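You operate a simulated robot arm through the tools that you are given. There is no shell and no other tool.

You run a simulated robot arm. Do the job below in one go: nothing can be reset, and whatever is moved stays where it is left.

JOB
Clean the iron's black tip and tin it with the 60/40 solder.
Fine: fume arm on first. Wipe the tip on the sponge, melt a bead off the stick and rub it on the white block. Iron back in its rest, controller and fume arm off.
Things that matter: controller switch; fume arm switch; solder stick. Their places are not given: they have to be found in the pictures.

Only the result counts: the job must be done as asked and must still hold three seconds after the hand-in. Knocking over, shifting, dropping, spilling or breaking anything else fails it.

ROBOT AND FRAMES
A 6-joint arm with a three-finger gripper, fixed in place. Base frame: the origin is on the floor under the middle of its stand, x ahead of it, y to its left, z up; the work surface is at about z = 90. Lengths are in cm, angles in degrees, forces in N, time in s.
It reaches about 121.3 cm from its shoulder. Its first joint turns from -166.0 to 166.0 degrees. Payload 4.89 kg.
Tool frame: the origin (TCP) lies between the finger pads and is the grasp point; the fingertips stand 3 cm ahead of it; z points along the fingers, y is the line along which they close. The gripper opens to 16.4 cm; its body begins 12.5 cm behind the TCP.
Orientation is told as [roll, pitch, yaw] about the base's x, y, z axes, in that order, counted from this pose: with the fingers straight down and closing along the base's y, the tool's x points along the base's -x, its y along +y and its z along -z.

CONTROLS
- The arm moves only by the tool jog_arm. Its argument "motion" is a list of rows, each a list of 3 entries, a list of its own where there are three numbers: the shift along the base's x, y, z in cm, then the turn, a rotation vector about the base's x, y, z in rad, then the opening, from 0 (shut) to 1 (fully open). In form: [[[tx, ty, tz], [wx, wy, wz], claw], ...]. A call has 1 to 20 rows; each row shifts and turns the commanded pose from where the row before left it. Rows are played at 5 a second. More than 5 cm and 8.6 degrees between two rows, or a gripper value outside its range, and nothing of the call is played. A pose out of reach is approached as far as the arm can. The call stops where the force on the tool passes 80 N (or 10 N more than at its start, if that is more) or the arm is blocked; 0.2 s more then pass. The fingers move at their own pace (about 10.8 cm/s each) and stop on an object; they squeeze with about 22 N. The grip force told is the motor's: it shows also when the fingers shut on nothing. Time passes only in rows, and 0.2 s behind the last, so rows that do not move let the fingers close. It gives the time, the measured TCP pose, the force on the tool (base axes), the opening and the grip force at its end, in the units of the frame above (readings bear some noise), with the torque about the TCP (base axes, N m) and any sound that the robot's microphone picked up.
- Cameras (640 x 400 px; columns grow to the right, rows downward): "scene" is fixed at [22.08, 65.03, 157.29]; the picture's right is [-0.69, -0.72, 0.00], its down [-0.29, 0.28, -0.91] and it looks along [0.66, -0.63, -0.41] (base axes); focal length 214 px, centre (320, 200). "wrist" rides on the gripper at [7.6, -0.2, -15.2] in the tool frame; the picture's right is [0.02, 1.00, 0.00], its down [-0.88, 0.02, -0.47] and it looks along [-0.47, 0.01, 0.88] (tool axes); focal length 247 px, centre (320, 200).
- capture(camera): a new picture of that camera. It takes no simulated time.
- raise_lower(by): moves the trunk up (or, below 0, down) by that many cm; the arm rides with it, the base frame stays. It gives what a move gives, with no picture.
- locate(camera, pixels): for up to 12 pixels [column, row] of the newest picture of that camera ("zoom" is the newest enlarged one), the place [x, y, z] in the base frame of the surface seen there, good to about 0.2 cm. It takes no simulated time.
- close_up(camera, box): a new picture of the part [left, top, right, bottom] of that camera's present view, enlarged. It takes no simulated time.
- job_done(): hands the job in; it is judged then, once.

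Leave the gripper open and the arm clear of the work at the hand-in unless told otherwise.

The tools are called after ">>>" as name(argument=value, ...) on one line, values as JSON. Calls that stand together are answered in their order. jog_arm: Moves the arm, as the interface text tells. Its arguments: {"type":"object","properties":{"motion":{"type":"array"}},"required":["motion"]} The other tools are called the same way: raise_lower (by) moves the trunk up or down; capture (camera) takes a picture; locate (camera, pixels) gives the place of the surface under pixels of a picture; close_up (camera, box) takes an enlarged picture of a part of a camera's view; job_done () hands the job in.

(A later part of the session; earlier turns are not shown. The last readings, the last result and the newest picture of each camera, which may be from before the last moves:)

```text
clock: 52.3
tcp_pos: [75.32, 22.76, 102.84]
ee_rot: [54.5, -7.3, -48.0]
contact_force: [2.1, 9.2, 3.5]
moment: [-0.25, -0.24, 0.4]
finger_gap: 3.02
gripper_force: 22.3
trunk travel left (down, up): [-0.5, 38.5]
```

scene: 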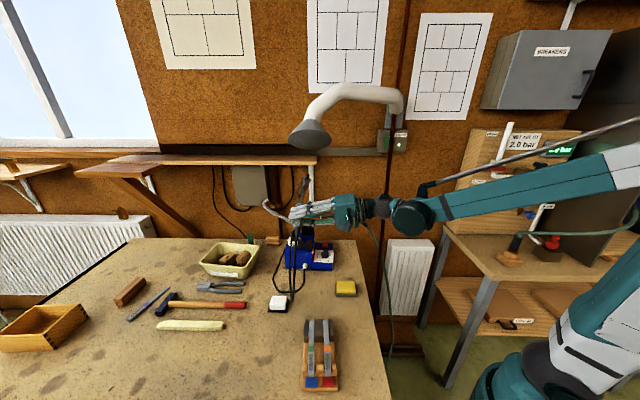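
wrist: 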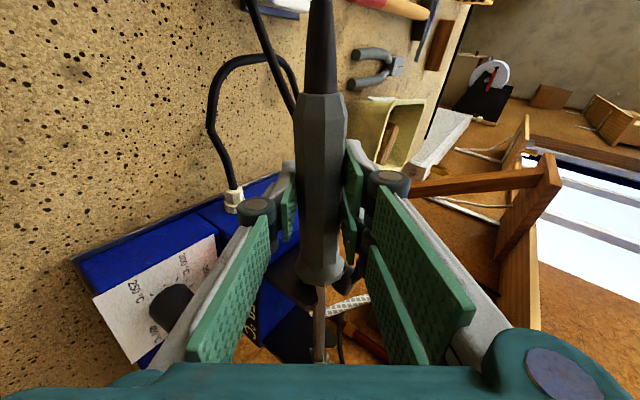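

Only small forces remain. Opening gradually to release.

>>> jog_arm(motion=[[[0, 0, 0], [0, 0, 0], 0.21], [[0, 0, 0], [0, 0, 0], 0.25], [[0, 0, 0], [0, 0, 0], 0.32], [[0, 0, 0], [0, 0, 0], 0.4], [[0, 0, 0], [0, 0, 0], 0.4]])

>>> close_up(camera="scene", box=[280, 205, 340, 250])

>>> capture(camera="wrist")

```text
clock: 53.5
tcp_pos: [75.45, 22.6, 102.82]
ee_rot: [54.5, -7.4, -47.9]
contact_force: [-0.3, 0.7, -0.2]
moment: [-0.01, -0.03, -0.02]
finger_gap: 6.56
gripper_force: 0.1
trunk travel left (down, up): [-0.5, 38.5]
```

```text
8.89 times, centred on (310, 228) of scene
```

zoom: 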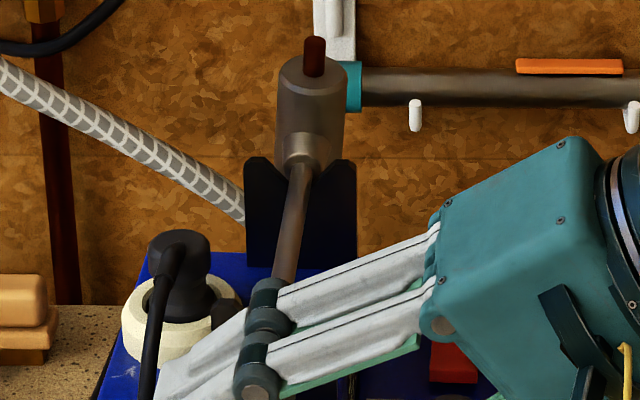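

```text
taken
```

wrist: 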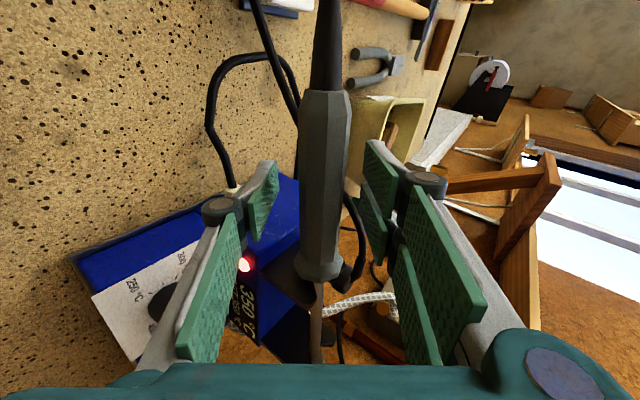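

The iron sits in the forks again and the fingers are free. I'll retreat along the finger direction, then watch that the iron stays put.

>>> jog_arm(motion=[[[-1.3, -1.0, 1.15], [0, 0, 0], 0.4], [[-2.6, -1.95, 2.3], [0, 0, 0], 0.4], [[-2.6, -1.95, 2.3], [0, 0, 0], 0.4], [[-1.3, -1.0, 2.3], [0, 0, 0], 0.4], [[0, 0, 2], [0, 0, 0], 0.4], [[0, 0, 0], [0, 0, 0], 0.4]])

>>> close_up(camera="scene", box=[270, 205, 350, 265])

>>> capture(camera="wrist")

```text
clock: 54.9
tcp_pos: [67.75, 16.59, 112.87]
ee_rot: [54.5, -7.5, -47.9]
contact_force: [0.4, 0.9, 0.0]
moment: [0.0, 0.03, 0.0]
finger_gap: 6.57
gripper_force: 0.1
trunk travel left (down, up): [-0.5, 38.5]
```

```text
6.67 times, centred on (310, 235) of scene
```

zoom: 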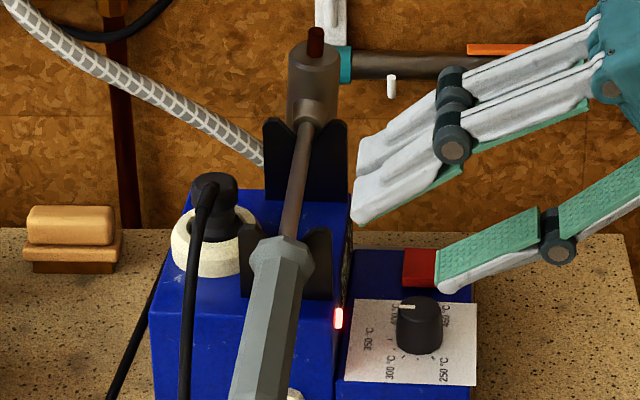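

```text
taken
```

wrist: 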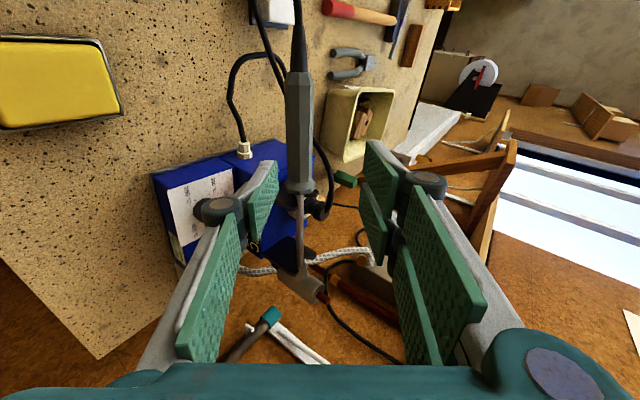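

The iron sits in the forks as it should. Now I'll raise the hand, return it to 10° below horizontal, and roll it 180° the other way round so the tilt needed for work stays inside the roll joint's range.

>>> jog_arm(motion=[[[0.3, 0.2, 1.5], [0.0508, -0.0528, 0.0154], 0.4], [[0.3, 0.2, 1.5], [0.0508, -0.0528, 0.0154], 0.4], [[0.3, 0.2, 1.5], [0.0508, -0.0528, 0.0154], 0.4], [[0.3, 0.2, 1.5], [0.0508, -0.0528, 0.0154], 0.4], [[0.3, 0.2, 1.5], [0.0508, -0.0528, 0.0154], 0.4], [[0.3, 0.2, 1.5], [0.0508, -0.0528, 0.0154], 0.4], [[0, 0, 0], [0, 0, 0], 0.4]])

>>> jog_arm(motion=[[[0, 0, 0], [-0.1035, -0.0952, 0.0248], 0.4], [[0, 0, 0], [-0.1035, -0.0952, 0.0248], 0.4], [[0, 0, 0], [-0.1035, -0.0952, 0.0248], 0.4], [[0, 0, 0], [-0.1035, -0.0952, 0.0248], 0.4], [[0, 0, 0], [-0.1035, -0.0952, 0.0248], 0.4], [[0, 0, 0], [-0.1035, -0.0952, 0.0248], 0.4], [[0, 0, 0], [-0.1035, -0.0952, 0.0248], 0.4], [[0, 0, 0], [-0.1035, -0.0952, 0.0248], 0.4], [[0, 0, 0], [-0.1035, -0.0952, 0.0248], 0.4], [[0, 0, 0], [-0.1035, -0.0952, 0.0248], 0.4], [[0, 0, 0], [-0.1035, -0.0952, 0.0248], 0.4]])

```text
clock: 56.5
tcp_pos: [69.26, 17.91, 121.79]
ee_rot: [80.0, -7.0, -45.8]
contact_force: [-0.3, 0.0, 0.6]
moment: [0.02, -0.02, -0.03]
finger_gap: 6.57
gripper_force: 0.1
trunk travel left (down, up): [-0.5, 38.5]
```

```text
clock: 58.9
tcp_pos: [69.56, 17.91, 121.81]
ee_rot: [-35.0, -77.3, 78.2]
contact_force: [-0.4, 0.3, 0.5]
moment: [0.06, 0.0, 0.0]
finger_gap: 6.55
gripper_force: 0.0
trunk travel left (down, up): [-0.5, 38.5]
```

Halfway. Completing the second 90° of the roll.

>>> jog_arm(motion=[[[0, 0, 0], [-0.1035, -0.0952, 0.0248], 0.4], [[0, 0, 0], [-0.1035, -0.0952, 0.0248], 0.4], [[0, 0, 0], [-0.1035, -0.0952, 0.0248], 0.4], [[0, 0, 0], [-0.1035, -0.0952, 0.0248], 0.4], [[0, 0, 0], [-0.1035, -0.0952, 0.0248], 0.4], [[0, 0, 0], [-0.1035, -0.0952, 0.0248], 0.4], [[0, 0, 0], [-0.1035, -0.0952, 0.0248], 0.4], [[0, 0, 0], [-0.1035, -0.0952, 0.0248], 0.4], [[0, 0, 0], [-0.1035, -0.0952, 0.0248], 0.4], [[0, 0, 0], [-0.1035, -0.0952, 0.0248], 0.4], [[0, 0, 0], [-0.1035, -0.0952, 0.0248], 0.4]])

>>> capture(camera="wrist")

>>> capture(camera="scene")

```text
clock: 61.3
tcp_pos: [69.4, 18.49, 121.76]
ee_rot: [-79.2, 3.6, 132.6]
contact_force: [0.3, 0.3, 0.6]
moment: [-0.01, -0.01, 0.03]
finger_gap: 6.57
gripper_force: 0.1
out of reach, approached as far as the arm can: row 11
trunk travel left (down, up): [-0.5, 38.5]
```

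```text
taken
```

wrist: 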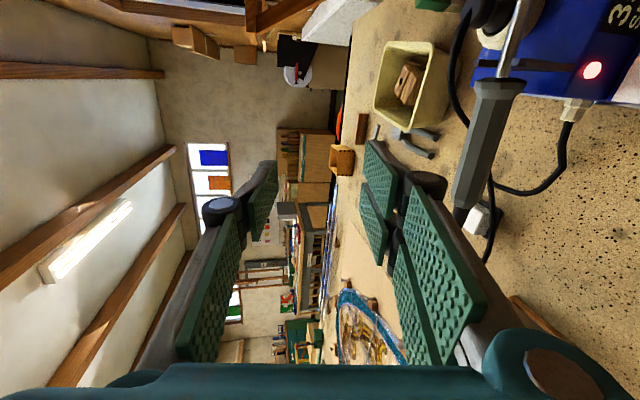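

```text
taken
```

scene: 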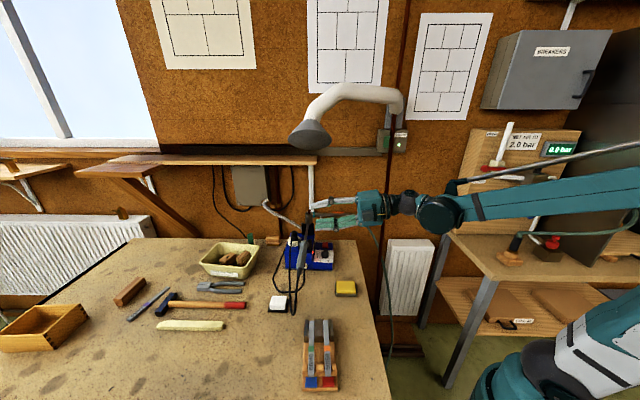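

Roll stopped 4° short (limit reached at this tilt). A slightly flatter hand (δ≈4°) will fix that. The handle is visible at (480,150) in the wrist view. I'll re-measure the iron's present position in the rest.

>>> close_up(camera="wrist", box=[420, 0, 620, 240])

>>> locate(camera="wrist", pixels=[[498, 85], [490, 110], [482, 140], [474, 165], [467, 190], [500, 110], [480, 110], [510, 60], [520, 30], [492, 150], [470, 150], [462, 212]])

>>> close_up(camera="scene", box=[285, 205, 325, 235])

```text
1.67 times, centred on (520, 120) of wrist
```

zoom: 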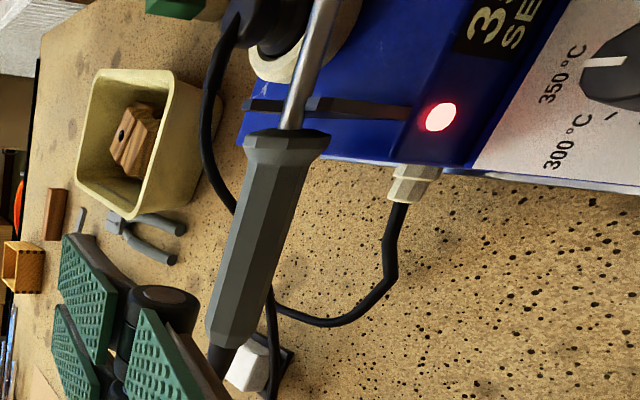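

```text
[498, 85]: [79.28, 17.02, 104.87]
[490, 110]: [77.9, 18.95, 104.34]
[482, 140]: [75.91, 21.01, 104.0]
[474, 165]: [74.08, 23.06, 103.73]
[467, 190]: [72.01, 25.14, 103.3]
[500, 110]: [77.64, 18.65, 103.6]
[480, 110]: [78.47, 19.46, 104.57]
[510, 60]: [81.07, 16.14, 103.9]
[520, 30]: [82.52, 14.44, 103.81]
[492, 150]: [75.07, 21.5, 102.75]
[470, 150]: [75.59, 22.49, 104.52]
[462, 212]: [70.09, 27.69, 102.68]
```

```text
13.33 times, centred on (305, 220) of scene
```

zoom: 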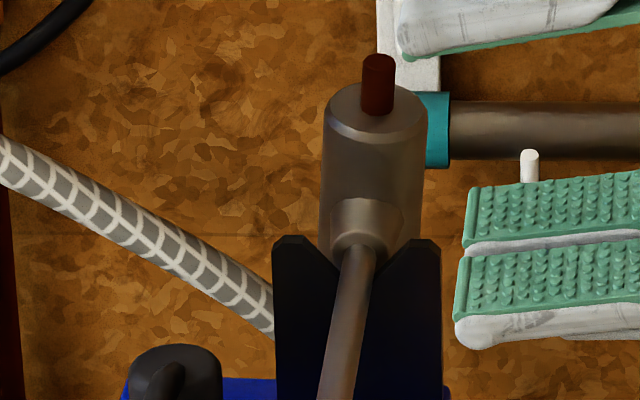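

The handle runs along yaw -46.4°, slope 7°, with centre near (75.8,22.3,103.1). I'll flatten the hand to δ≈4°, complete the roll, and descend to a pre-grasp 7 cm short of the handle.

>>> jog_arm(motion=[[[0.6, -0.5, 0], [0.0405, -0.043, 0.0073], 0.4], [[0.65, -0.46, 0], [0.0405, -0.043, 0.0073], 0.4], [[0, 0, 0], [-0.0438, -0.0408, 0.0086], 0.4], [[0, 0, 0], [0, 0, 0], 0.4]])

>>> jog_arm(motion=[[[0, 0, -3], [0, 0, 0], 0.4], [[0, 0, -3], [0, 0, 0], 0.4], [[0, 0, -3], [0, 0, 0], 0.4], [[0, 0, -3], [0, 0, 0], 0.4], [[0, 0, -3], [0, 0, 0], 0.4], [[0, 0, 0], [0, 0, 0], 0.4]])

>>> capture(camera="wrist")

>>> capture(camera="scene")

```text
clock: 62.3
tcp_pos: [70.05, 19.83, 121.85]
ee_rot: [-79.4, 4.5, 131.9]
contact_force: [0.6, -0.4, -0.2]
moment: [0.02, 0.0, 0.01]
finger_gap: 6.54
gripper_force: 0.0
out of reach, approached as far as the arm can: row 1, 2, 3
trunk travel left (down, up): [-0.5, 38.5]
```

```text
clock: 63.7
tcp_pos: [70.07, 22.97, 106.86]
ee_rot: [-80.2, 5.0, 132.4]
contact_force: [-0.4, 0.7, 0.2]
moment: [-0.02, -0.01, -0.06]
finger_gap: 6.57
gripper_force: 0.1
out of reach, approached as far as the arm can: row 1, 2, 3, 4, 5
trunk travel left (down, up): [-0.5, 38.5]
```

```text
taken
```

wrist: 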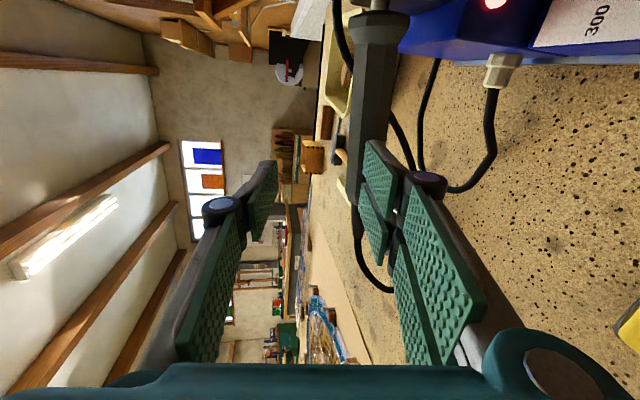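

```text
taken
```

scene: 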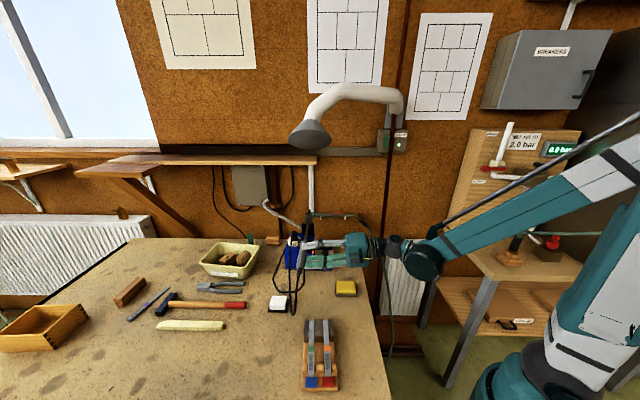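

The roll limit made the arm drift sideways, and the fingers are now near the handle. I'll back off straight up and away first, then study the wrist.

>>> jog_arm(motion=[[[-0.7, -0.7, 1.5], [0, 0, 0], 0.4], [[-1, -1, 3], [0, 0, 0], 0.4], [[0, 0, 4], [0, 0, 0], 0.4], [[0, 0, 4], [0, 0, 0], 0.4], [[0, 0, 0], [0, 0, 0], 0.4]])

>>> close_up(camera="scene", box=[300, 150, 560, 300])

>>> close_up(camera="scene", box=[270, 205, 350, 265])

```text
clock: 64.9
tcp_pos: [68.18, 23.48, 119.21]
ee_rot: [-80.4, 5.1, 132.4]
contact_force: [-1.0, -0.1, -1.1]
moment: [0.02, -0.01, 0.0]
finger_gap: 6.56
gripper_force: 0.1
out of reach, approached as far as the arm can: row 1, 2, 3, 4
trunk travel left (down, up): [-0.5, 38.5]
```

```text
2.46 times, centred on (430, 225) of scene
```

zoom: 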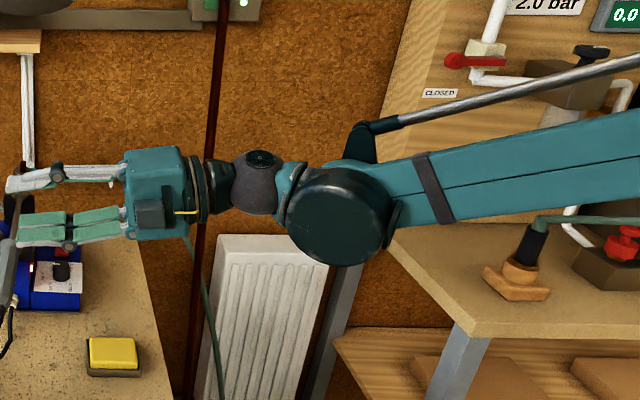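

```text
6.67 times, centred on (310, 235) of scene
```

zoom: 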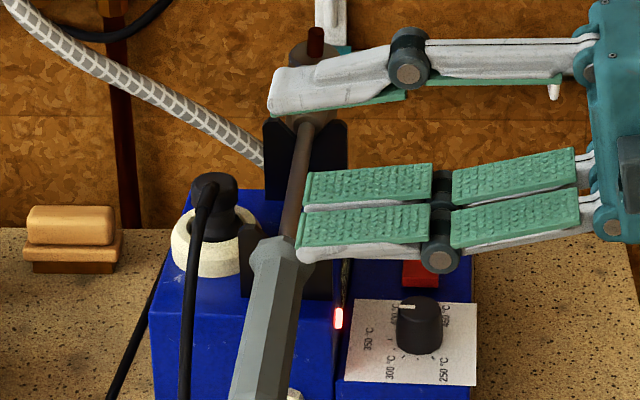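

The wrist is pitch–yaw–roll with the roll joint at its stop. I'll first back the roll off by 10°, then flatten the hand and return to a clear position, and only then try the remaining roll.

>>> jog_arm(motion=[[[0, -0.5, 0], [0.0644, 0.0571, -0.0145], 0.4], [[0, -0.5, 0], [0.0644, 0.0571, -0.0145], 0.4], [[0.8, -1.5, 0.5], [0, 0, 0], 0.4], [[0.8, -1.5, 0.5], [0, 0, 0], 0.4], [[0, 0, 0], [0, 0, 0], 0.4]])

>>> jog_arm(motion=[[[0, 0, 0], [0.0405, -0.043, 0.0073], 0.4], [[0, 0, 0], [0.0405, -0.043, 0.0073], 0.4], [[0, 0, 0], [0, 0, 0], 0.4]])

```text
clock: 66.1
tcp_pos: [69.69, 19.31, 120.37]
ee_rot: [-81.0, -4.3, 130.9]
contact_force: [-0.5, 0.0, -0.4]
moment: [-0.02, 0.02, -0.05]
finger_gap: 6.6
gripper_force: 0.0
trunk travel left (down, up): [-0.5, 38.5]
```

```text
clock: 66.9
tcp_pos: [69.49, 19.22, 120.37]
ee_rot: [-87.4, -4.7, 132.4]
contact_force: [-0.9, 0.3, 0.1]
moment: [-0.03, -0.01, -0.03]
finger_gap: 6.56
gripper_force: 0.1
trunk travel left (down, up): [-0.5, 38.5]
```

That freed it: the hand is now 2.6° below horizontal. Rolling back by 11.7° to match the handle's slope.

>>> jog_arm(motion=[[[0, 0, 0], [-0.05, -0.046, 0.0031], 0.4], [[0, 0, 0], [-0.05, -0.046, 0.0031], 0.4], [[0, 0, 0], [-0.05, -0.046, 0.0031], 0.4], [[0, 0, 0], [0, 0, 0], 0.4]])

```text
clock: 67.9
tcp_pos: [69.63, 20.6, 120.42]
ee_rot: [-83.8, -0.3, 131.5]
contact_force: [1.0, -0.4, 0.4]
moment: [0.02, -0.01, -0.04]
finger_gap: 6.56
gripper_force: 0.0
out of reach, approached as far as the arm can: row 1, 2, 3
trunk travel left (down, up): [-0.5, 38.5]
```

So a steeper hand gives more roll room, not less. I'll tilt the fingers down to about 18° and then complete the roll.

>>> jog_arm(motion=[[[0.3, -0.9, 0], [-0.0476, 0.0506, -0.0085], 0.4], [[0.3, -0.9, 0], [-0.0476, 0.0506, -0.0085], 0.4], [[0.3, -0.9, 0], [-0.0476, 0.0506, -0.0085], 0.4], [[0, 0, 0], [-0.0314, -0.0288, 0.0132], 0.4], [[0, 0, 0], [-0.0314, -0.0288, 0.0132], 0.4], [[0, 0, 0], [-0.0314, -0.0288, 0.0132], 0.4], [[0, 0, 0], [0, 0, 0], 0.4]])

```text
clock: 69.5
tcp_pos: [70.63, 17.89, 120.29]
ee_rot: [-72.0, 7.6, 132.4]
contact_force: [0.4, -0.4, 0.7]
moment: [-0.01, 0.03, 0.01]
finger_gap: 6.54
gripper_force: 0.1
trunk travel left (down, up): [-0.5, 38.5]
```

Orientation reached without clipping (18° down, slope 7.6°). Descending to the pre-grasp 7 cm short of the handle.

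>>> jog_arm(motion=[[[0, 0, -2.5], [0, 0, 0.01], 0.4], [[0, 0, -2.5], [0, 0, 0.01], 0.4], [[0, 0, -2.5], [0, 0, 0], 0.4], [[0, 0, -2.5], [0, 0, 0], 0.4], [[0, 0, 0], [0, 0, 0], 0.4]])

>>> jog_arm(motion=[[[0, 0, -2.5], [0, 0, 0], 0.4], [[0, 0, -2.5], [0, 0, 0], 0.4], [[0, 0, 0], [0, 0, 0], 0.4]])

>>> capture(camera="wrist")

>>> close_up(camera="scene", box=[270, 205, 400, 295])

```text
clock: 70.7
tcp_pos: [70.82, 18.0, 110.42]
ee_rot: [-72.1, 7.6, 133.5]
contact_force: [0.2, -0.3, 0.2]
moment: [0.0, -0.01, -0.02]
finger_gap: 6.57
gripper_force: 0.0
trunk travel left (down, up): [-0.5, 38.5]
```

```text
clock: 71.5
tcp_pos: [70.73, 17.87, 105.31]
ee_rot: [-72.0, 7.6, 133.5]
contact_force: [-0.2, 0.4, 0.6]
moment: [-0.02, -0.03, -0.07]
finger_gap: 6.56
gripper_force: 0.1
trunk travel left (down, up): [-0.5, 38.5]
```

```text
taken
```

wrist: 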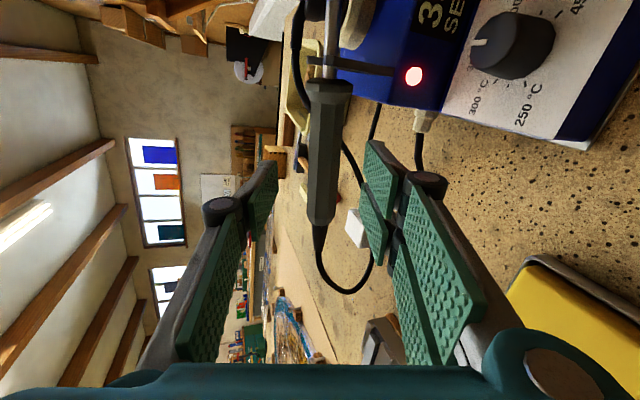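

```text
4.44 times, centred on (335, 250) of scene
```

zoom: 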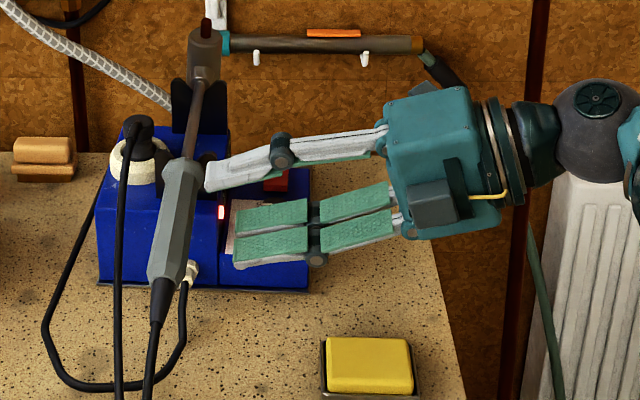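

The handle is centred between the pads (image x≈323). Advancing 7 cm along the finger direction.

>>> jog_arm(motion=[[[1.26, 1.1, -0.54], [0, 0, 0], 0.4], [[1.26, 1.1, -0.54], [0, 0, 0], 0.4], [[1.26, 1.1, -0.54], [0, 0, 0], 0.4], [[1.26, 1.1, -0.54], [0, 0, 0], 0.4], [[0, 0, 0], [0, 0, 0], 0.4]])

>>> capture(camera="wrist")

>>> close_up(camera="scene", box=[270, 205, 400, 295])

```text
clock: 72.7
tcp_pos: [75.43, 22.27, 103.16]
ee_rot: [-71.9, 7.5, 133.5]
contact_force: [0.1, -0.3, 0.7]
moment: [0.02, 0.01, 0.0]
finger_gap: 6.55
gripper_force: 0.0
trunk travel left (down, up): [-0.5, 38.5]
```

```text
taken
```

wrist: 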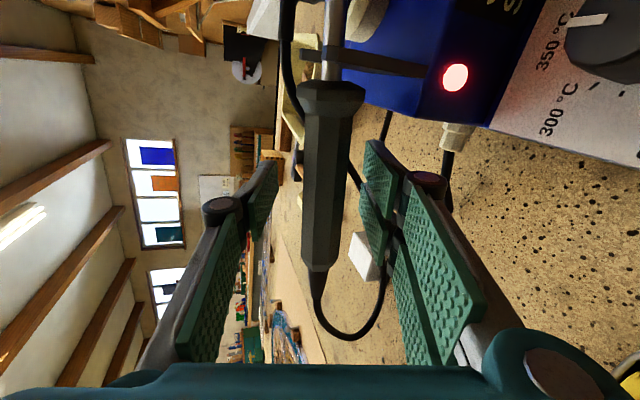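

```text
4.44 times, centred on (335, 250) of scene
```

zoom: 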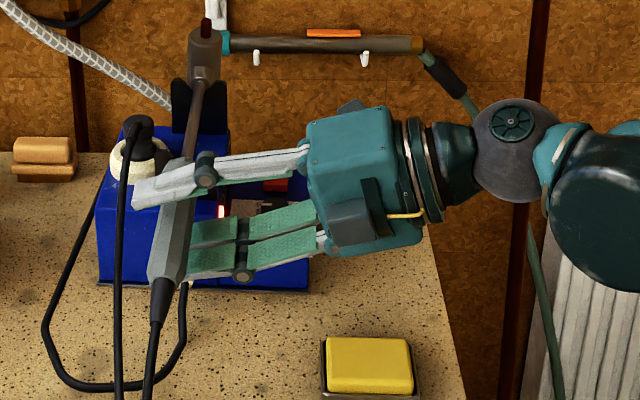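

The handle sits slightly low of centre (about 0.25 cm), so I'll lower 0.2 cm and close.

>>> jog_arm(motion=[[[0.1, 0, -0.2], [0, 0, 0], 0.4], [[0, 0, 0], [0, 0, 0], 0.3], [[0, 0, 0], [0, 0, 0], 0.22], [[0, 0, 0], [0, 0, 0], 0.15], [[0, 0, 0], [0, 0, 0], 0.05], [[0, 0, 0], [0, 0, 0], 0], [[0, 0, 0], [0, 0, 0], 0], [[0, 0, 0], [0, 0, 0], 0]])

>>> capture(camera="wrist")

>>> close_up(camera="scene", box=[285, 200, 335, 250])

```text
clock: 74.5
tcp_pos: [75.83, 22.22, 103.03]
ee_rot: [-72.0, 7.7, 133.5]
contact_force: [0.0, 0.3, -1.1]
moment: [0.41, 0.41, -0.02]
finger_gap: 3.25
gripper_force: 21.8
trunk travel left (down, up): [-0.5, 38.5]
```

```text
taken
```

wrist: 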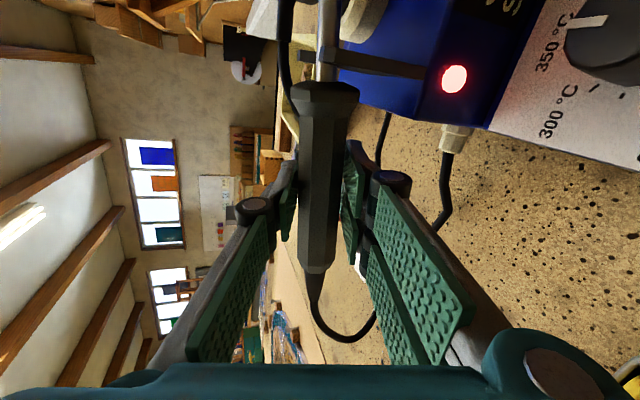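

```text
8.00 times, centred on (310, 225) of scene
```

zoom: 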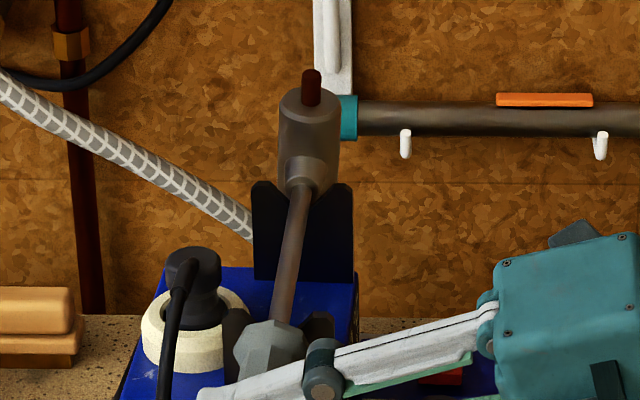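

Gripped (gap 3.25, 22 N). New rest pose: TCP (75.83,22.22,103.03), rotation [-72,7.7,133.5]. Lifting gently by 10 cm.

>>> jog_arm(motion=[[[0, 0, 0.4], [0, 0, 0], 0], [[0, 0, 0.7], [0, 0, 0], 0], [[0, 0, 1.0], [0, 0, 0], 0], [[0, 0, 1.2], [0, 0, 0], 0], [[0, 0, 1.2], [0, 0, 0], 0], [[0, 0, 1.2], [0, 0, 0], 0], [[0, 0, 1.2], [0, 0, 0], 0], [[0, 0, 1.2], [0, 0, 0], 0], [[0, 0, 1.0], [0, 0, 0], 0], [[0, 0, 0.6], [0, 0, 0], 0], [[0, 0, 0.3], [0, 0, 0], 0], [[0, 0, 0], [0, 0, 0], 0]])

>>> close_up(camera="scene", box=[290, 175, 340, 215])

>>> capture(camera="wrist")

```text
clock: 77.1
tcp_pos: [75.77, 22.34, 113.11]
ee_rot: [-72.0, 7.7, 133.5]
contact_force: [0.2, -0.7, -4.2]
moment: [0.45, 0.42, -0.05]
finger_gap: 3.15
gripper_force: 21.4
trunk travel left (down, up): [-0.5, 38.5]
```

```text
10.00 times, centred on (315, 195) of scene
```

zoom: 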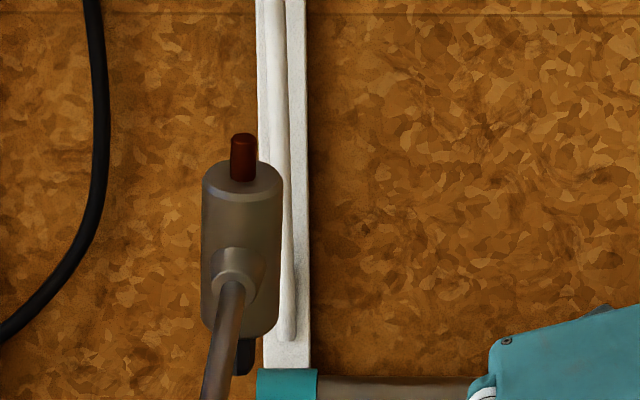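

```text
taken
```

wrist: 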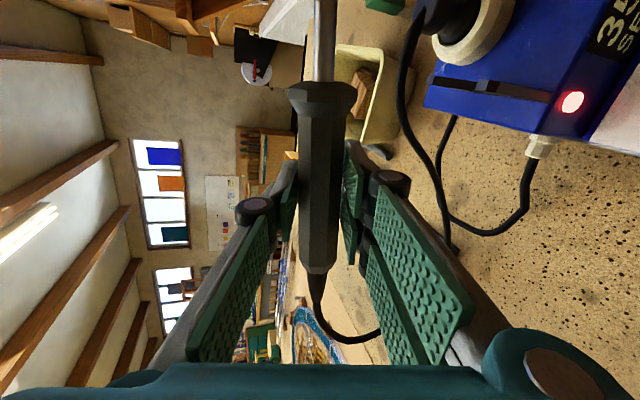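

Lifted, with the head upright. Measuring rod, tip, neck and shaft in this pose.

>>> locate(camera="zoom", pixels=[[243, 145], [243, 170], [215, 185], [275, 185], [244, 350], [244, 360], [243, 370], [238, 368], [250, 365], [245, 260], [228, 320], [218, 370]])

```text
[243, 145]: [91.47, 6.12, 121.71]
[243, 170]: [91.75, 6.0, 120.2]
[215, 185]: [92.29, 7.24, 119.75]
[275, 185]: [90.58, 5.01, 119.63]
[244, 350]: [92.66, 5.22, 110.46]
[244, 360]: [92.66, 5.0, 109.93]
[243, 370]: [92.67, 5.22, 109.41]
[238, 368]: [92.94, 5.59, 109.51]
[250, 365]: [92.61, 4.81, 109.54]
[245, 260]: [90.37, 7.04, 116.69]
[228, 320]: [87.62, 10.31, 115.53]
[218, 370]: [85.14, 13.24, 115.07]
```

The tip is at tool coordinates (23.8, 6.7, 2.6) in this grip. Now a slow, ramped swing of 46° toward the sponge side, rising 6 cm, to avoid jerks.

>>> jog_arm(motion=[[[-0.22, 0.23, 0.4], [0, 0, -0.0135], 0], [[-0.44, 0.46, 0.4], [0, 0, -0.027], 0], [[-0.73, 0.77, 0.4], [0, 0, -0.0451], 0], [[-0.73, 0.77, 0.4], [0, 0, -0.0451], 0], [[-0.73, 0.77, 0.4], [0, 0, -0.0451], 0], [[-0.73, 0.77, 0.4], [0, 0, -0.0451], 0], [[-0.73, 0.77, 0.4], [0, 0, -0.0451], 0], [[-0.73, 0.77, 0.4], [0, 0, -0.0451], 0], [[-0.73, 0.77, 0.4], [0, 0, -0.0451], 0], [[-0.73, 0.77, 0.4], [0, 0, -0.0451], 0], [[-0.73, 0.77, 0.3], [0, 0, -0.0451], 0], [[-0.73, 0.77, 0.3], [0, 0, -0.0451], 0], [[-0.73, 0.77, 0.3], [0, 0, -0.0451], 0], [[-0.73, 0.77, 0.2], [0, 0, -0.0451], 0], [[-0.73, 0.77, 0.2], [0, 0, -0.0451], 0], [[-0.73, 0.77, 0.2], [0, 0, -0.0451], 0], [[-0.73, 0.77, 0.2], [0, 0, -0.0451], 0], [[-0.73, 0.77, 0.1], [0, 0, -0.0451], 0], [[-0.44, 0.46, 0], [0, 0, -0.027], 0], [[-0.22, 0.23, 0], [0, 0, -0.0135], 0]])

>>> capture(camera="scene")

>>> capture(camera="wrist")

```text
clock: 81.3
tcp_pos: [62.81, 35.94, 118.76]
ee_rot: [-72.1, 7.6, 87.6]
contact_force: [-0.2, -0.6, -3.4]
moment: [0.59, 0.01, 0.07]
finger_gap: 3.11
gripper_force: 21.6
trunk travel left (down, up): [-0.5, 38.5]
```

```text
taken
```

scene: 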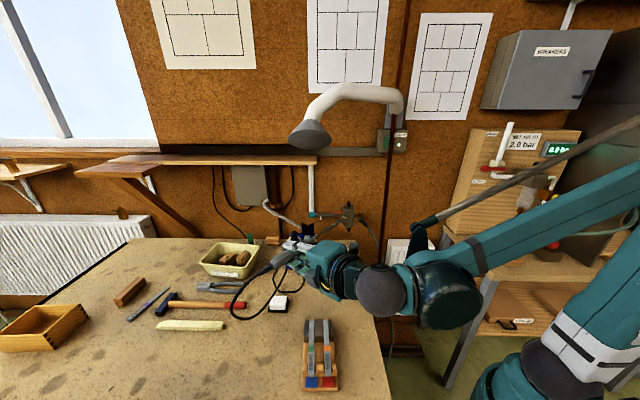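

```text
taken
```

wrist: 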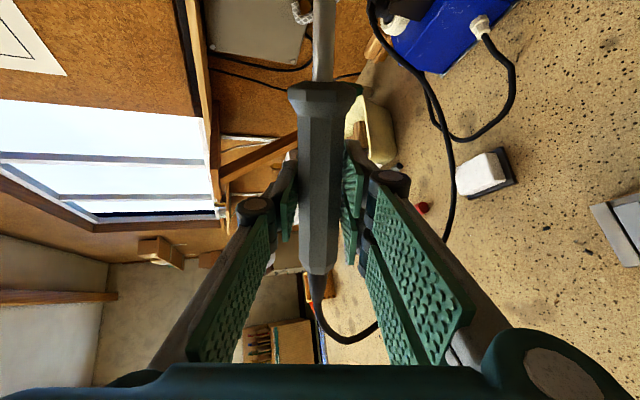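

The swing went cleanly with no clipping. Checking whether the iron kept its roll: the head should be visible around scene (350,215).

>>> close_up(camera="scene", box=[300, 180, 400, 260])

```text
5.00 times, centred on (350, 220) of scene
```

zoom: 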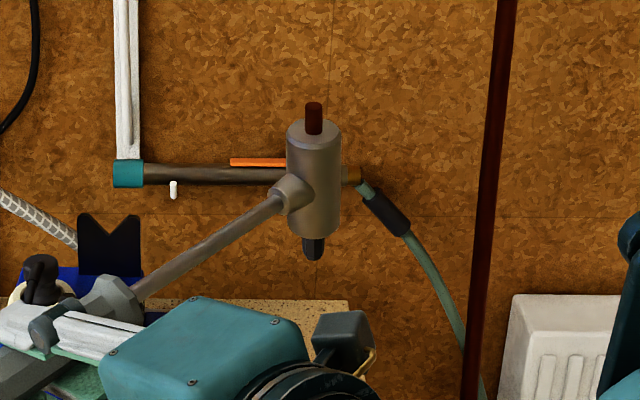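

The head is upright and clearly visible, with the black tip at zoom (313,250). Measuring it.

>>> locate(camera="zoom", pixels=[[313, 242], [313, 250], [313, 258], [308, 256], [318, 256], [314, 108], [314, 125], [300, 135], [330, 130], [315, 200], [280, 200], [230, 235]])

>>> close_up(camera="scene", box=[335, 215, 351, 235])

```text
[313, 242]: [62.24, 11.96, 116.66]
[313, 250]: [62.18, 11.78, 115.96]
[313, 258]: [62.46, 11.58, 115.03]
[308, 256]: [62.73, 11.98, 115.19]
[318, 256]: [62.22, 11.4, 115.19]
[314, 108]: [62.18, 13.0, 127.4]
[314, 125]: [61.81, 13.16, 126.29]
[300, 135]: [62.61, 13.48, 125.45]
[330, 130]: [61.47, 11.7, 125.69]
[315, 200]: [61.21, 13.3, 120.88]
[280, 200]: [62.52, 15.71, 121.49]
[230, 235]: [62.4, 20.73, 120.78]
```

```text
16.00 times, centred on (343, 225) of scene
```

zoom: 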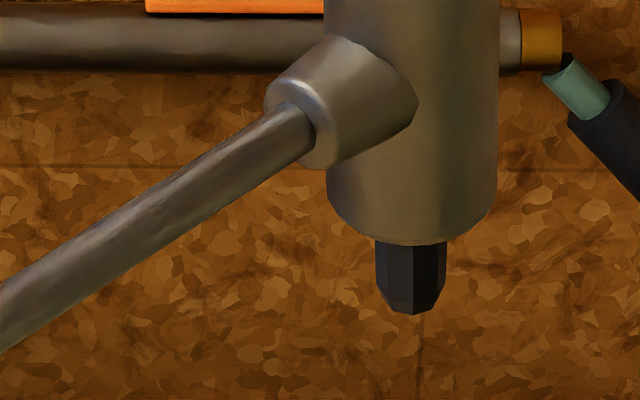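

The black hexagonal tip is at tool (24.0,6.4,2.9). Now rolling gently 21.6° so the head points 14° down, which puts the tip at about (60.1,14.3,106.6), over the sponge.

>>> jog_arm(motion=[[[0, 0, 0], [0.0179, -0.0015, -0.0058], 0], [[0, 0, 0], [0.0358, -0.003, -0.0115], 0], [[0, 0, 0], [0.0358, -0.003, -0.0115], 0], [[0, 0, 0], [0.0358, -0.003, -0.0115], 0], [[0, 0, 0], [0.0358, -0.003, -0.0115], 0], [[0, 0, 0], [0.0358, -0.003, -0.0115], 0], [[0, 0, 0], [0.0358, -0.003, -0.0115], 0], [[0, 0, 0], [0.0358, -0.003, -0.0115], 0], [[0, 0, 0], [0.0358, -0.003, -0.0115], 0], [[0, 0, 0], [0.0358, -0.003, -0.0115], 0], [[0, 0, 0], [0.0179, -0.0015, -0.0058], 0], [[0, 0, 0], [0, 0, 0], 0]])

>>> close_up(camera="scene", box=[300, 200, 400, 300])

>>> capture(camera="wrist")

```text
clock: 83.9
tcp_pos: [62.81, 35.82, 118.84]
ee_rot: [-71.6, -12.9, 81.0]
contact_force: [0.7, -0.3, -4.3]
moment: [0.58, -0.08, -0.02]
finger_gap: 3.14
gripper_force: 22.5
trunk travel left (down, up): [-0.5, 38.5]
```

```text
4.00 times, centred on (350, 250) of scene
```

zoom: 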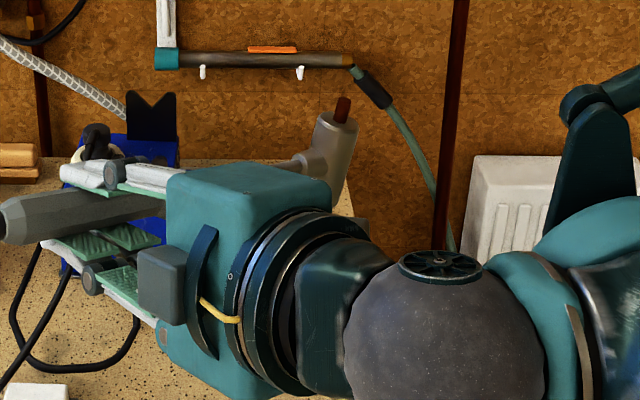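

```text
taken
```

wrist: 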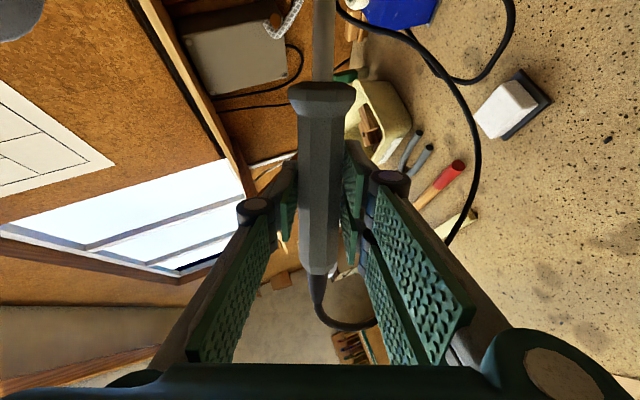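

The tip and sponge are hidden from the scene camera now, but the rod and barrel top are visible at zoom (342,110). I'll measure them to confirm the tip position.

>>> locate(camera="zoom", pixels=[[343, 100], [341, 115], [330, 125], [350, 130], [325, 140], [345, 150], [320, 160], [300, 162], [340, 180], [310, 170]])

```text
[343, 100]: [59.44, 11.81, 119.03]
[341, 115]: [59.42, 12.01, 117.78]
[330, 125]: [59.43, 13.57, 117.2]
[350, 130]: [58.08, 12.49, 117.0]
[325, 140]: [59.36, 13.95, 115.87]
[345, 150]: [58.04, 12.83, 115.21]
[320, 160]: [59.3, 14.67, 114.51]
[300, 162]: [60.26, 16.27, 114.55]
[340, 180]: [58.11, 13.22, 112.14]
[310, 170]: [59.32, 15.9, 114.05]
```

Consistent with no slip: the tip is computed at (60.1,14.1,106.7), and the sponge centre is (59.5,14.45,92.75). Descending straight down, first to about 2 cm above the sponge.

>>> jog_arm(motion=[[[0, 0, -0.6], [0, 0, 0], 0], [[0, 0, -1.2], [0, 0, 0], 0], [[0, 0, -1.2], [0, 0, 0], 0], [[0, 0, -1.2], [0, 0, 0], 0], [[0, 0, -1.2], [0, 0, 0], 0], [[0, 0, -1.2], [0, 0, 0], 0], [[0, 0, -1.2], [0, 0, 0], 0], [[0, 0, -1.2], [0, 0, 0], 0], [[0, 0, -1.2], [0, 0, 0], 0], [[0, 0, -1.2], [0, 0, 0], 0], [[0, 0, -0.6], [0, 0, 0], 0], [[0, 0, 0], [0, 0, 0], 0]])

>>> close_up(camera="scene", box=[300, 220, 400, 320])

>>> capture(camera="wrist")

```text
clock: 86.5
tcp_pos: [62.72, 36.12, 106.77]
ee_rot: [-71.6, -12.9, 80.9]
contact_force: [-0.1, 0.4, -4.5]
moment: [0.59, -0.03, 0.01]
finger_gap: 3.14
gripper_force: 21.8
trunk travel left (down, up): [-0.5, 38.5]
```

```text
4.00 times, centred on (350, 270) of scene
```

zoom: 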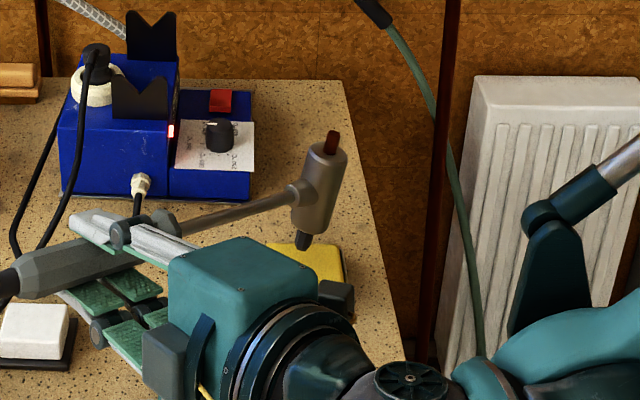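

```text
taken
```

wrist: 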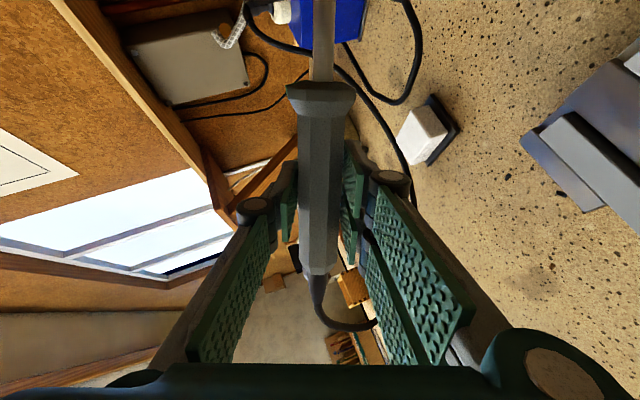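

The tip is visible at zoom (303,242), just above the yellow sponge. I'll enlarge it and measure the gap.

>>> close_up(camera="scene", box=[330, 255, 366, 290])

>>> locate(camera="zoom", pixels=[[320, 140], [325, 155], [330, 165], [300, 215], [250, 215], [380, 215], [350, 190], [420, 240], [310, 110], [360, 260], [270, 240], [200, 200]])

```text
11.43 times, centred on (348, 272) of scene
```

zoom: 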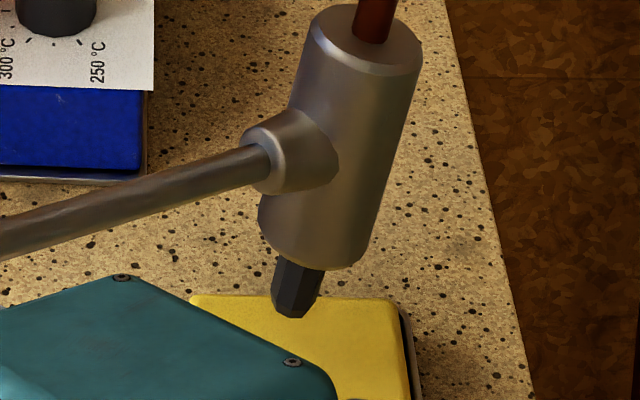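

```text
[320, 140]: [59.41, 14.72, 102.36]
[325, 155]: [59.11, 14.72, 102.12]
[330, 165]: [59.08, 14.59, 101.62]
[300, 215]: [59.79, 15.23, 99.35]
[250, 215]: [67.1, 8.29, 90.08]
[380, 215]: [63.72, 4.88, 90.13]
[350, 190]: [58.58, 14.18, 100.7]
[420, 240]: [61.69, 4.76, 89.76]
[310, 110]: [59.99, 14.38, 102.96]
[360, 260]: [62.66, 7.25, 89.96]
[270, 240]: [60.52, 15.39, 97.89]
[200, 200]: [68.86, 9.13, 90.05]
```

>>> locate(camera="zoom", pixels=[[296, 285], [293, 300], [293, 314], [282, 306], [305, 306], [350, 330], [380, 305], [230, 302], [400, 380], [330, 310], [255, 312], [195, 298]])

```text
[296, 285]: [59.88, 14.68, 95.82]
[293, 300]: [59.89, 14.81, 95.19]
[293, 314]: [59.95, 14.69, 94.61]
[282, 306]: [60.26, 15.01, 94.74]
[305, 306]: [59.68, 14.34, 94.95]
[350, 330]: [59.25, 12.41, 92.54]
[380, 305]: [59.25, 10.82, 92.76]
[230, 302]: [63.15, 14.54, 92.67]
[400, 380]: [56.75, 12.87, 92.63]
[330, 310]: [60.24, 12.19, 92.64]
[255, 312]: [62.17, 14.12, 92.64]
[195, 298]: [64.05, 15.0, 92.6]
```

The tip end is at z≈94.5 over the sponge centre (top z=92.65), so about 1.9 cm to go. Stepping down gently and watching the force.

>>> jog_arm(motion=[[[0, 0, -0.4], [0, 0, 0], 0], [[0, 0, -0.4], [0, 0, 0], 0], [[0, 0, -0.4], [0, 0, 0], 0], [[0, 0, -0.3], [0, 0, 0], 0], [[0, 0, 0], [0, 0, 0], 0]])

>>> jog_arm(motion=[[[0, 0, -0.15], [0, 0, 0], 0], [[0, 0, -0.15], [0, 0, 0], 0], [[0, 0, 0], [0, 0, 0], 0]])

>>> jog_arm(motion=[[[0, 0, -0.15], [0, 0, 0], 0], [[0, 0, 0], [0, 0, 0], 0]])

>>> close_up(camera="scene", box=[330, 255, 366, 290])

```text
clock: 87.7
tcp_pos: [62.71, 36.09, 105.35]
ee_rot: [-71.6, -13.0, 80.9]
contact_force: [-0.1, -1.1, -3.9]
moment: [0.57, -0.06, 0.03]
finger_gap: 3.12
gripper_force: 21.7
trunk travel left (down, up): [-0.5, 38.5]
```

```text
clock: 88.5
tcp_pos: [62.72, 36.07, 105.19]
ee_rot: [-71.8, -13.0, 80.9]
contact_force: [1.2, 1.3, 2.4]
moment: [-0.74, -0.03, 0.2]
finger_gap: 3.13
gripper_force: 22.7
trunk travel left (down, up): [-0.5, 38.5]
```

```text
clock: 89.1
tcp_pos: [62.7, 36.21, 105.07]
ee_rot: [-71.6, -13.0, 80.9]
contact_force: [1.7, 2.5, 4.0]
moment: [-0.79, 0.0, 0.16]
finger_gap: 3.13
gripper_force: 22.0
trunk travel left (down, up): [-0.5, 38.5]
```

```text
11.43 times, centred on (348, 272) of scene
```

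zoom: 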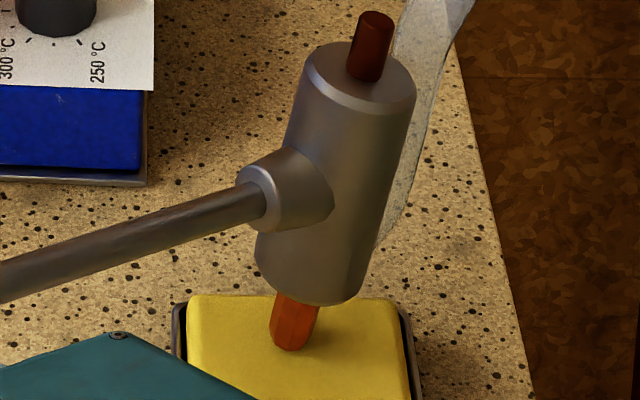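

Contact: steam is rising and the tip has turned from black to clean copper. I'll lighten the pressure slightly and wipe back and forth along the sponge's long side.

>>> jog_arm(motion=[[[0, 0, 0.1], [0, 0, 0], 0], [[0.36, 0.34, 0], [0, 0, 0], 0], [[0.36, 0.34, 0], [0, 0, 0], 0], [[0.36, 0.34, 0], [0, 0, 0], 0], [[-0.36, -0.34, 0], [0, 0, 0], 0], [[-0.36, -0.34, 0], [0, 0, 0], 0], [[-0.36, -0.34, 0], [0, 0, 0], 0], [[-0.36, -0.34, 0], [0, 0, 0], 0], [[-0.36, -0.34, 0], [0, 0, 0], 0], [[-0.36, -0.34, 0], [0, 0, 0], 0], [[0.36, 0.34, 0], [0, 0, 0], 0], [[0.36, 0.34, 0], [0, 0, 0], 0], [[0.36, 0.34, 0], [0, 0, 0], 0]])

>>> close_up(camera="scene", box=[330, 255, 366, 290])

```text
clock: 91.9
tcp_pos: [62.68, 36.09, 105.07]
ee_rot: [-71.7, -13.0, 80.9]
contact_force: [0.8, -0.2, 0.8]
moment: [-0.38, -0.02, 0.15]
finger_gap: 3.09
gripper_force: 22.1
trunk travel left (down, up): [-0.5, 38.5]
```

```text
11.43 times, centred on (348, 272) of scene
```

zoom: 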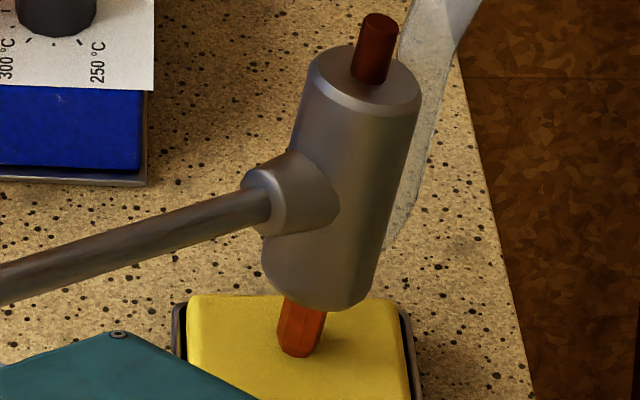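

The tip is clean copper. Lifting off the sponge gently by 6 cm.

>>> jog_arm(motion=[[[0, 0, 0.3], [0, 0, 0], 0], [[0, 0, 0.6], [0, 0, 0], 0], [[0, 0, 1], [0, 0, 0], 0], [[0, 0, 1.2], [0, 0, 0], 0], [[0, 0, 1.2], [0, 0, 0], 0], [[0, 0, 1.2], [0, 0, 0], 0], [[0, 0, 0.5], [0, 0, 0], 0], [[0, 0, 0], [0, 0, 0], 0]])

>>> close_up(camera="scene", box=[240, 210, 400, 330])

>>> capture(camera="scene")

```text
clock: 93.7
tcp_pos: [62.83, 35.9, 111.08]
ee_rot: [-71.6, -13.0, 80.9]
contact_force: [-0.6, 1.1, -3.8]
moment: [0.57, -0.08, 0.01]
finger_gap: 3.12
gripper_force: 21.7
trunk travel left (down, up): [-0.5, 38.5]
```

```text
3.33 times, centred on (320, 270) of scene
```

zoom: 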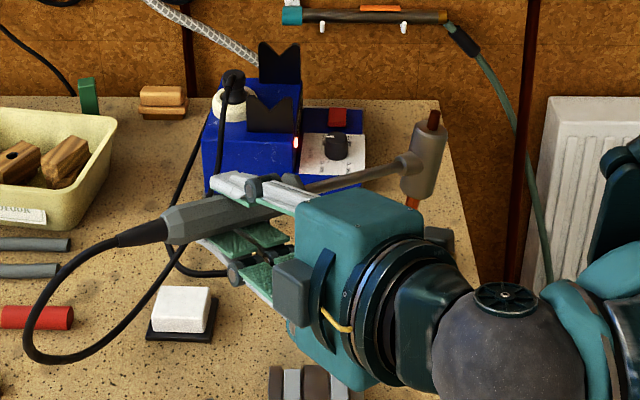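

```text
taken
```

scene: 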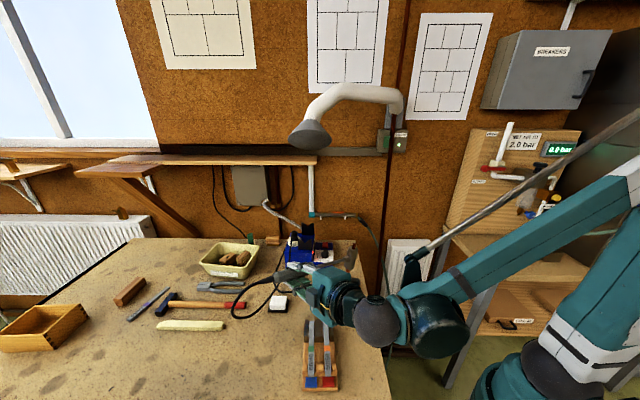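

The cord shows a generous loop. I'll measure it to know how much slack there is before going to the solder rack.

>>> close_up(camera="scene", box=[240, 210, 400, 330])

>>> locate(camera="zoom", pixels=[[100, 246], [70, 265], [45, 292], [27, 325], [26, 345], [45, 361], [80, 357], [110, 340], [140, 305], [165, 268], [190, 225], [222, 110]])

```text
3.33 times, centred on (320, 270) of scene
```

zoom: 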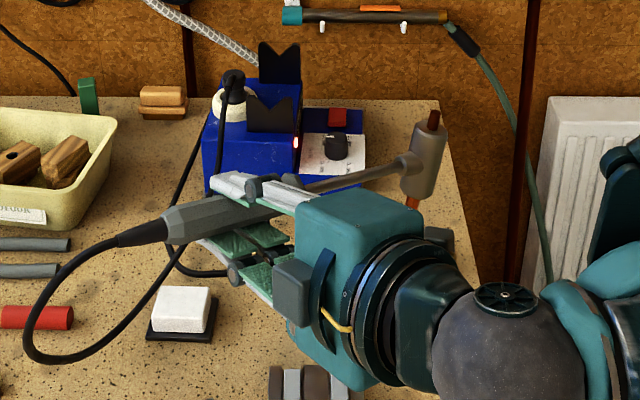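

```text
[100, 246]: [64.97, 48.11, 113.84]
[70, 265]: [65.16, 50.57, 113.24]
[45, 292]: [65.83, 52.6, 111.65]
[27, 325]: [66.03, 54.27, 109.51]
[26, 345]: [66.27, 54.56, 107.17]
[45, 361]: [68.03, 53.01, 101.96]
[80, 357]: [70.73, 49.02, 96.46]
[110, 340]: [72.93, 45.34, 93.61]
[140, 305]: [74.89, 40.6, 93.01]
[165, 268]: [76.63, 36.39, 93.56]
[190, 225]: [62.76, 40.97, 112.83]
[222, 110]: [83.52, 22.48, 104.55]
```

The cord's drawn length changes with the pose (44 cm before, about 60 now), so it isn't a tight tether. Now checking the tip in the tool frame again.

>>> close_up(camera="scene", box=[330, 235, 370, 280])

>>> locate(camera="zoom", pixels=[[293, 255], [290, 270], [288, 280], [378, 20], [372, 50], [345, 75], [410, 75], [330, 140], [260, 160], [300, 240]])

```text
8.89 times, centred on (350, 258) of scene
```

zoom: 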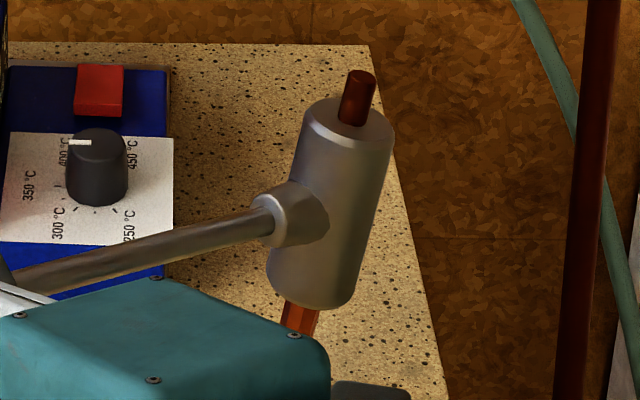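

```text
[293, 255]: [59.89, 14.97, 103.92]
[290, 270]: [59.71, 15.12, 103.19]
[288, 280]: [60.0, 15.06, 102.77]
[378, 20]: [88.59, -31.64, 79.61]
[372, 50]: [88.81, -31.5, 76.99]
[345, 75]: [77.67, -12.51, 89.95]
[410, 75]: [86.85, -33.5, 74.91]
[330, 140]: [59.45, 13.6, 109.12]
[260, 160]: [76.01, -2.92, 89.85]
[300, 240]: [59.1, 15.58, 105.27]
```

>>> locate(camera="zoom", pixels=[[358, 80], [355, 105], [330, 120], [375, 125], [345, 200], [298, 318], [305, 325], [290, 215], [200, 238], [120, 260]])

```text
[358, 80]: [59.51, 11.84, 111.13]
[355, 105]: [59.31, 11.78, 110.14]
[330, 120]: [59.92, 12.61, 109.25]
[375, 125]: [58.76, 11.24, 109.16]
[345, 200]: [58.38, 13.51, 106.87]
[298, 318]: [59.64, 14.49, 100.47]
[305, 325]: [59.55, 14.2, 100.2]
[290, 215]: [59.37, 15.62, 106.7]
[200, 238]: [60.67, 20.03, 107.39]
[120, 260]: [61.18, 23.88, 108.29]
```

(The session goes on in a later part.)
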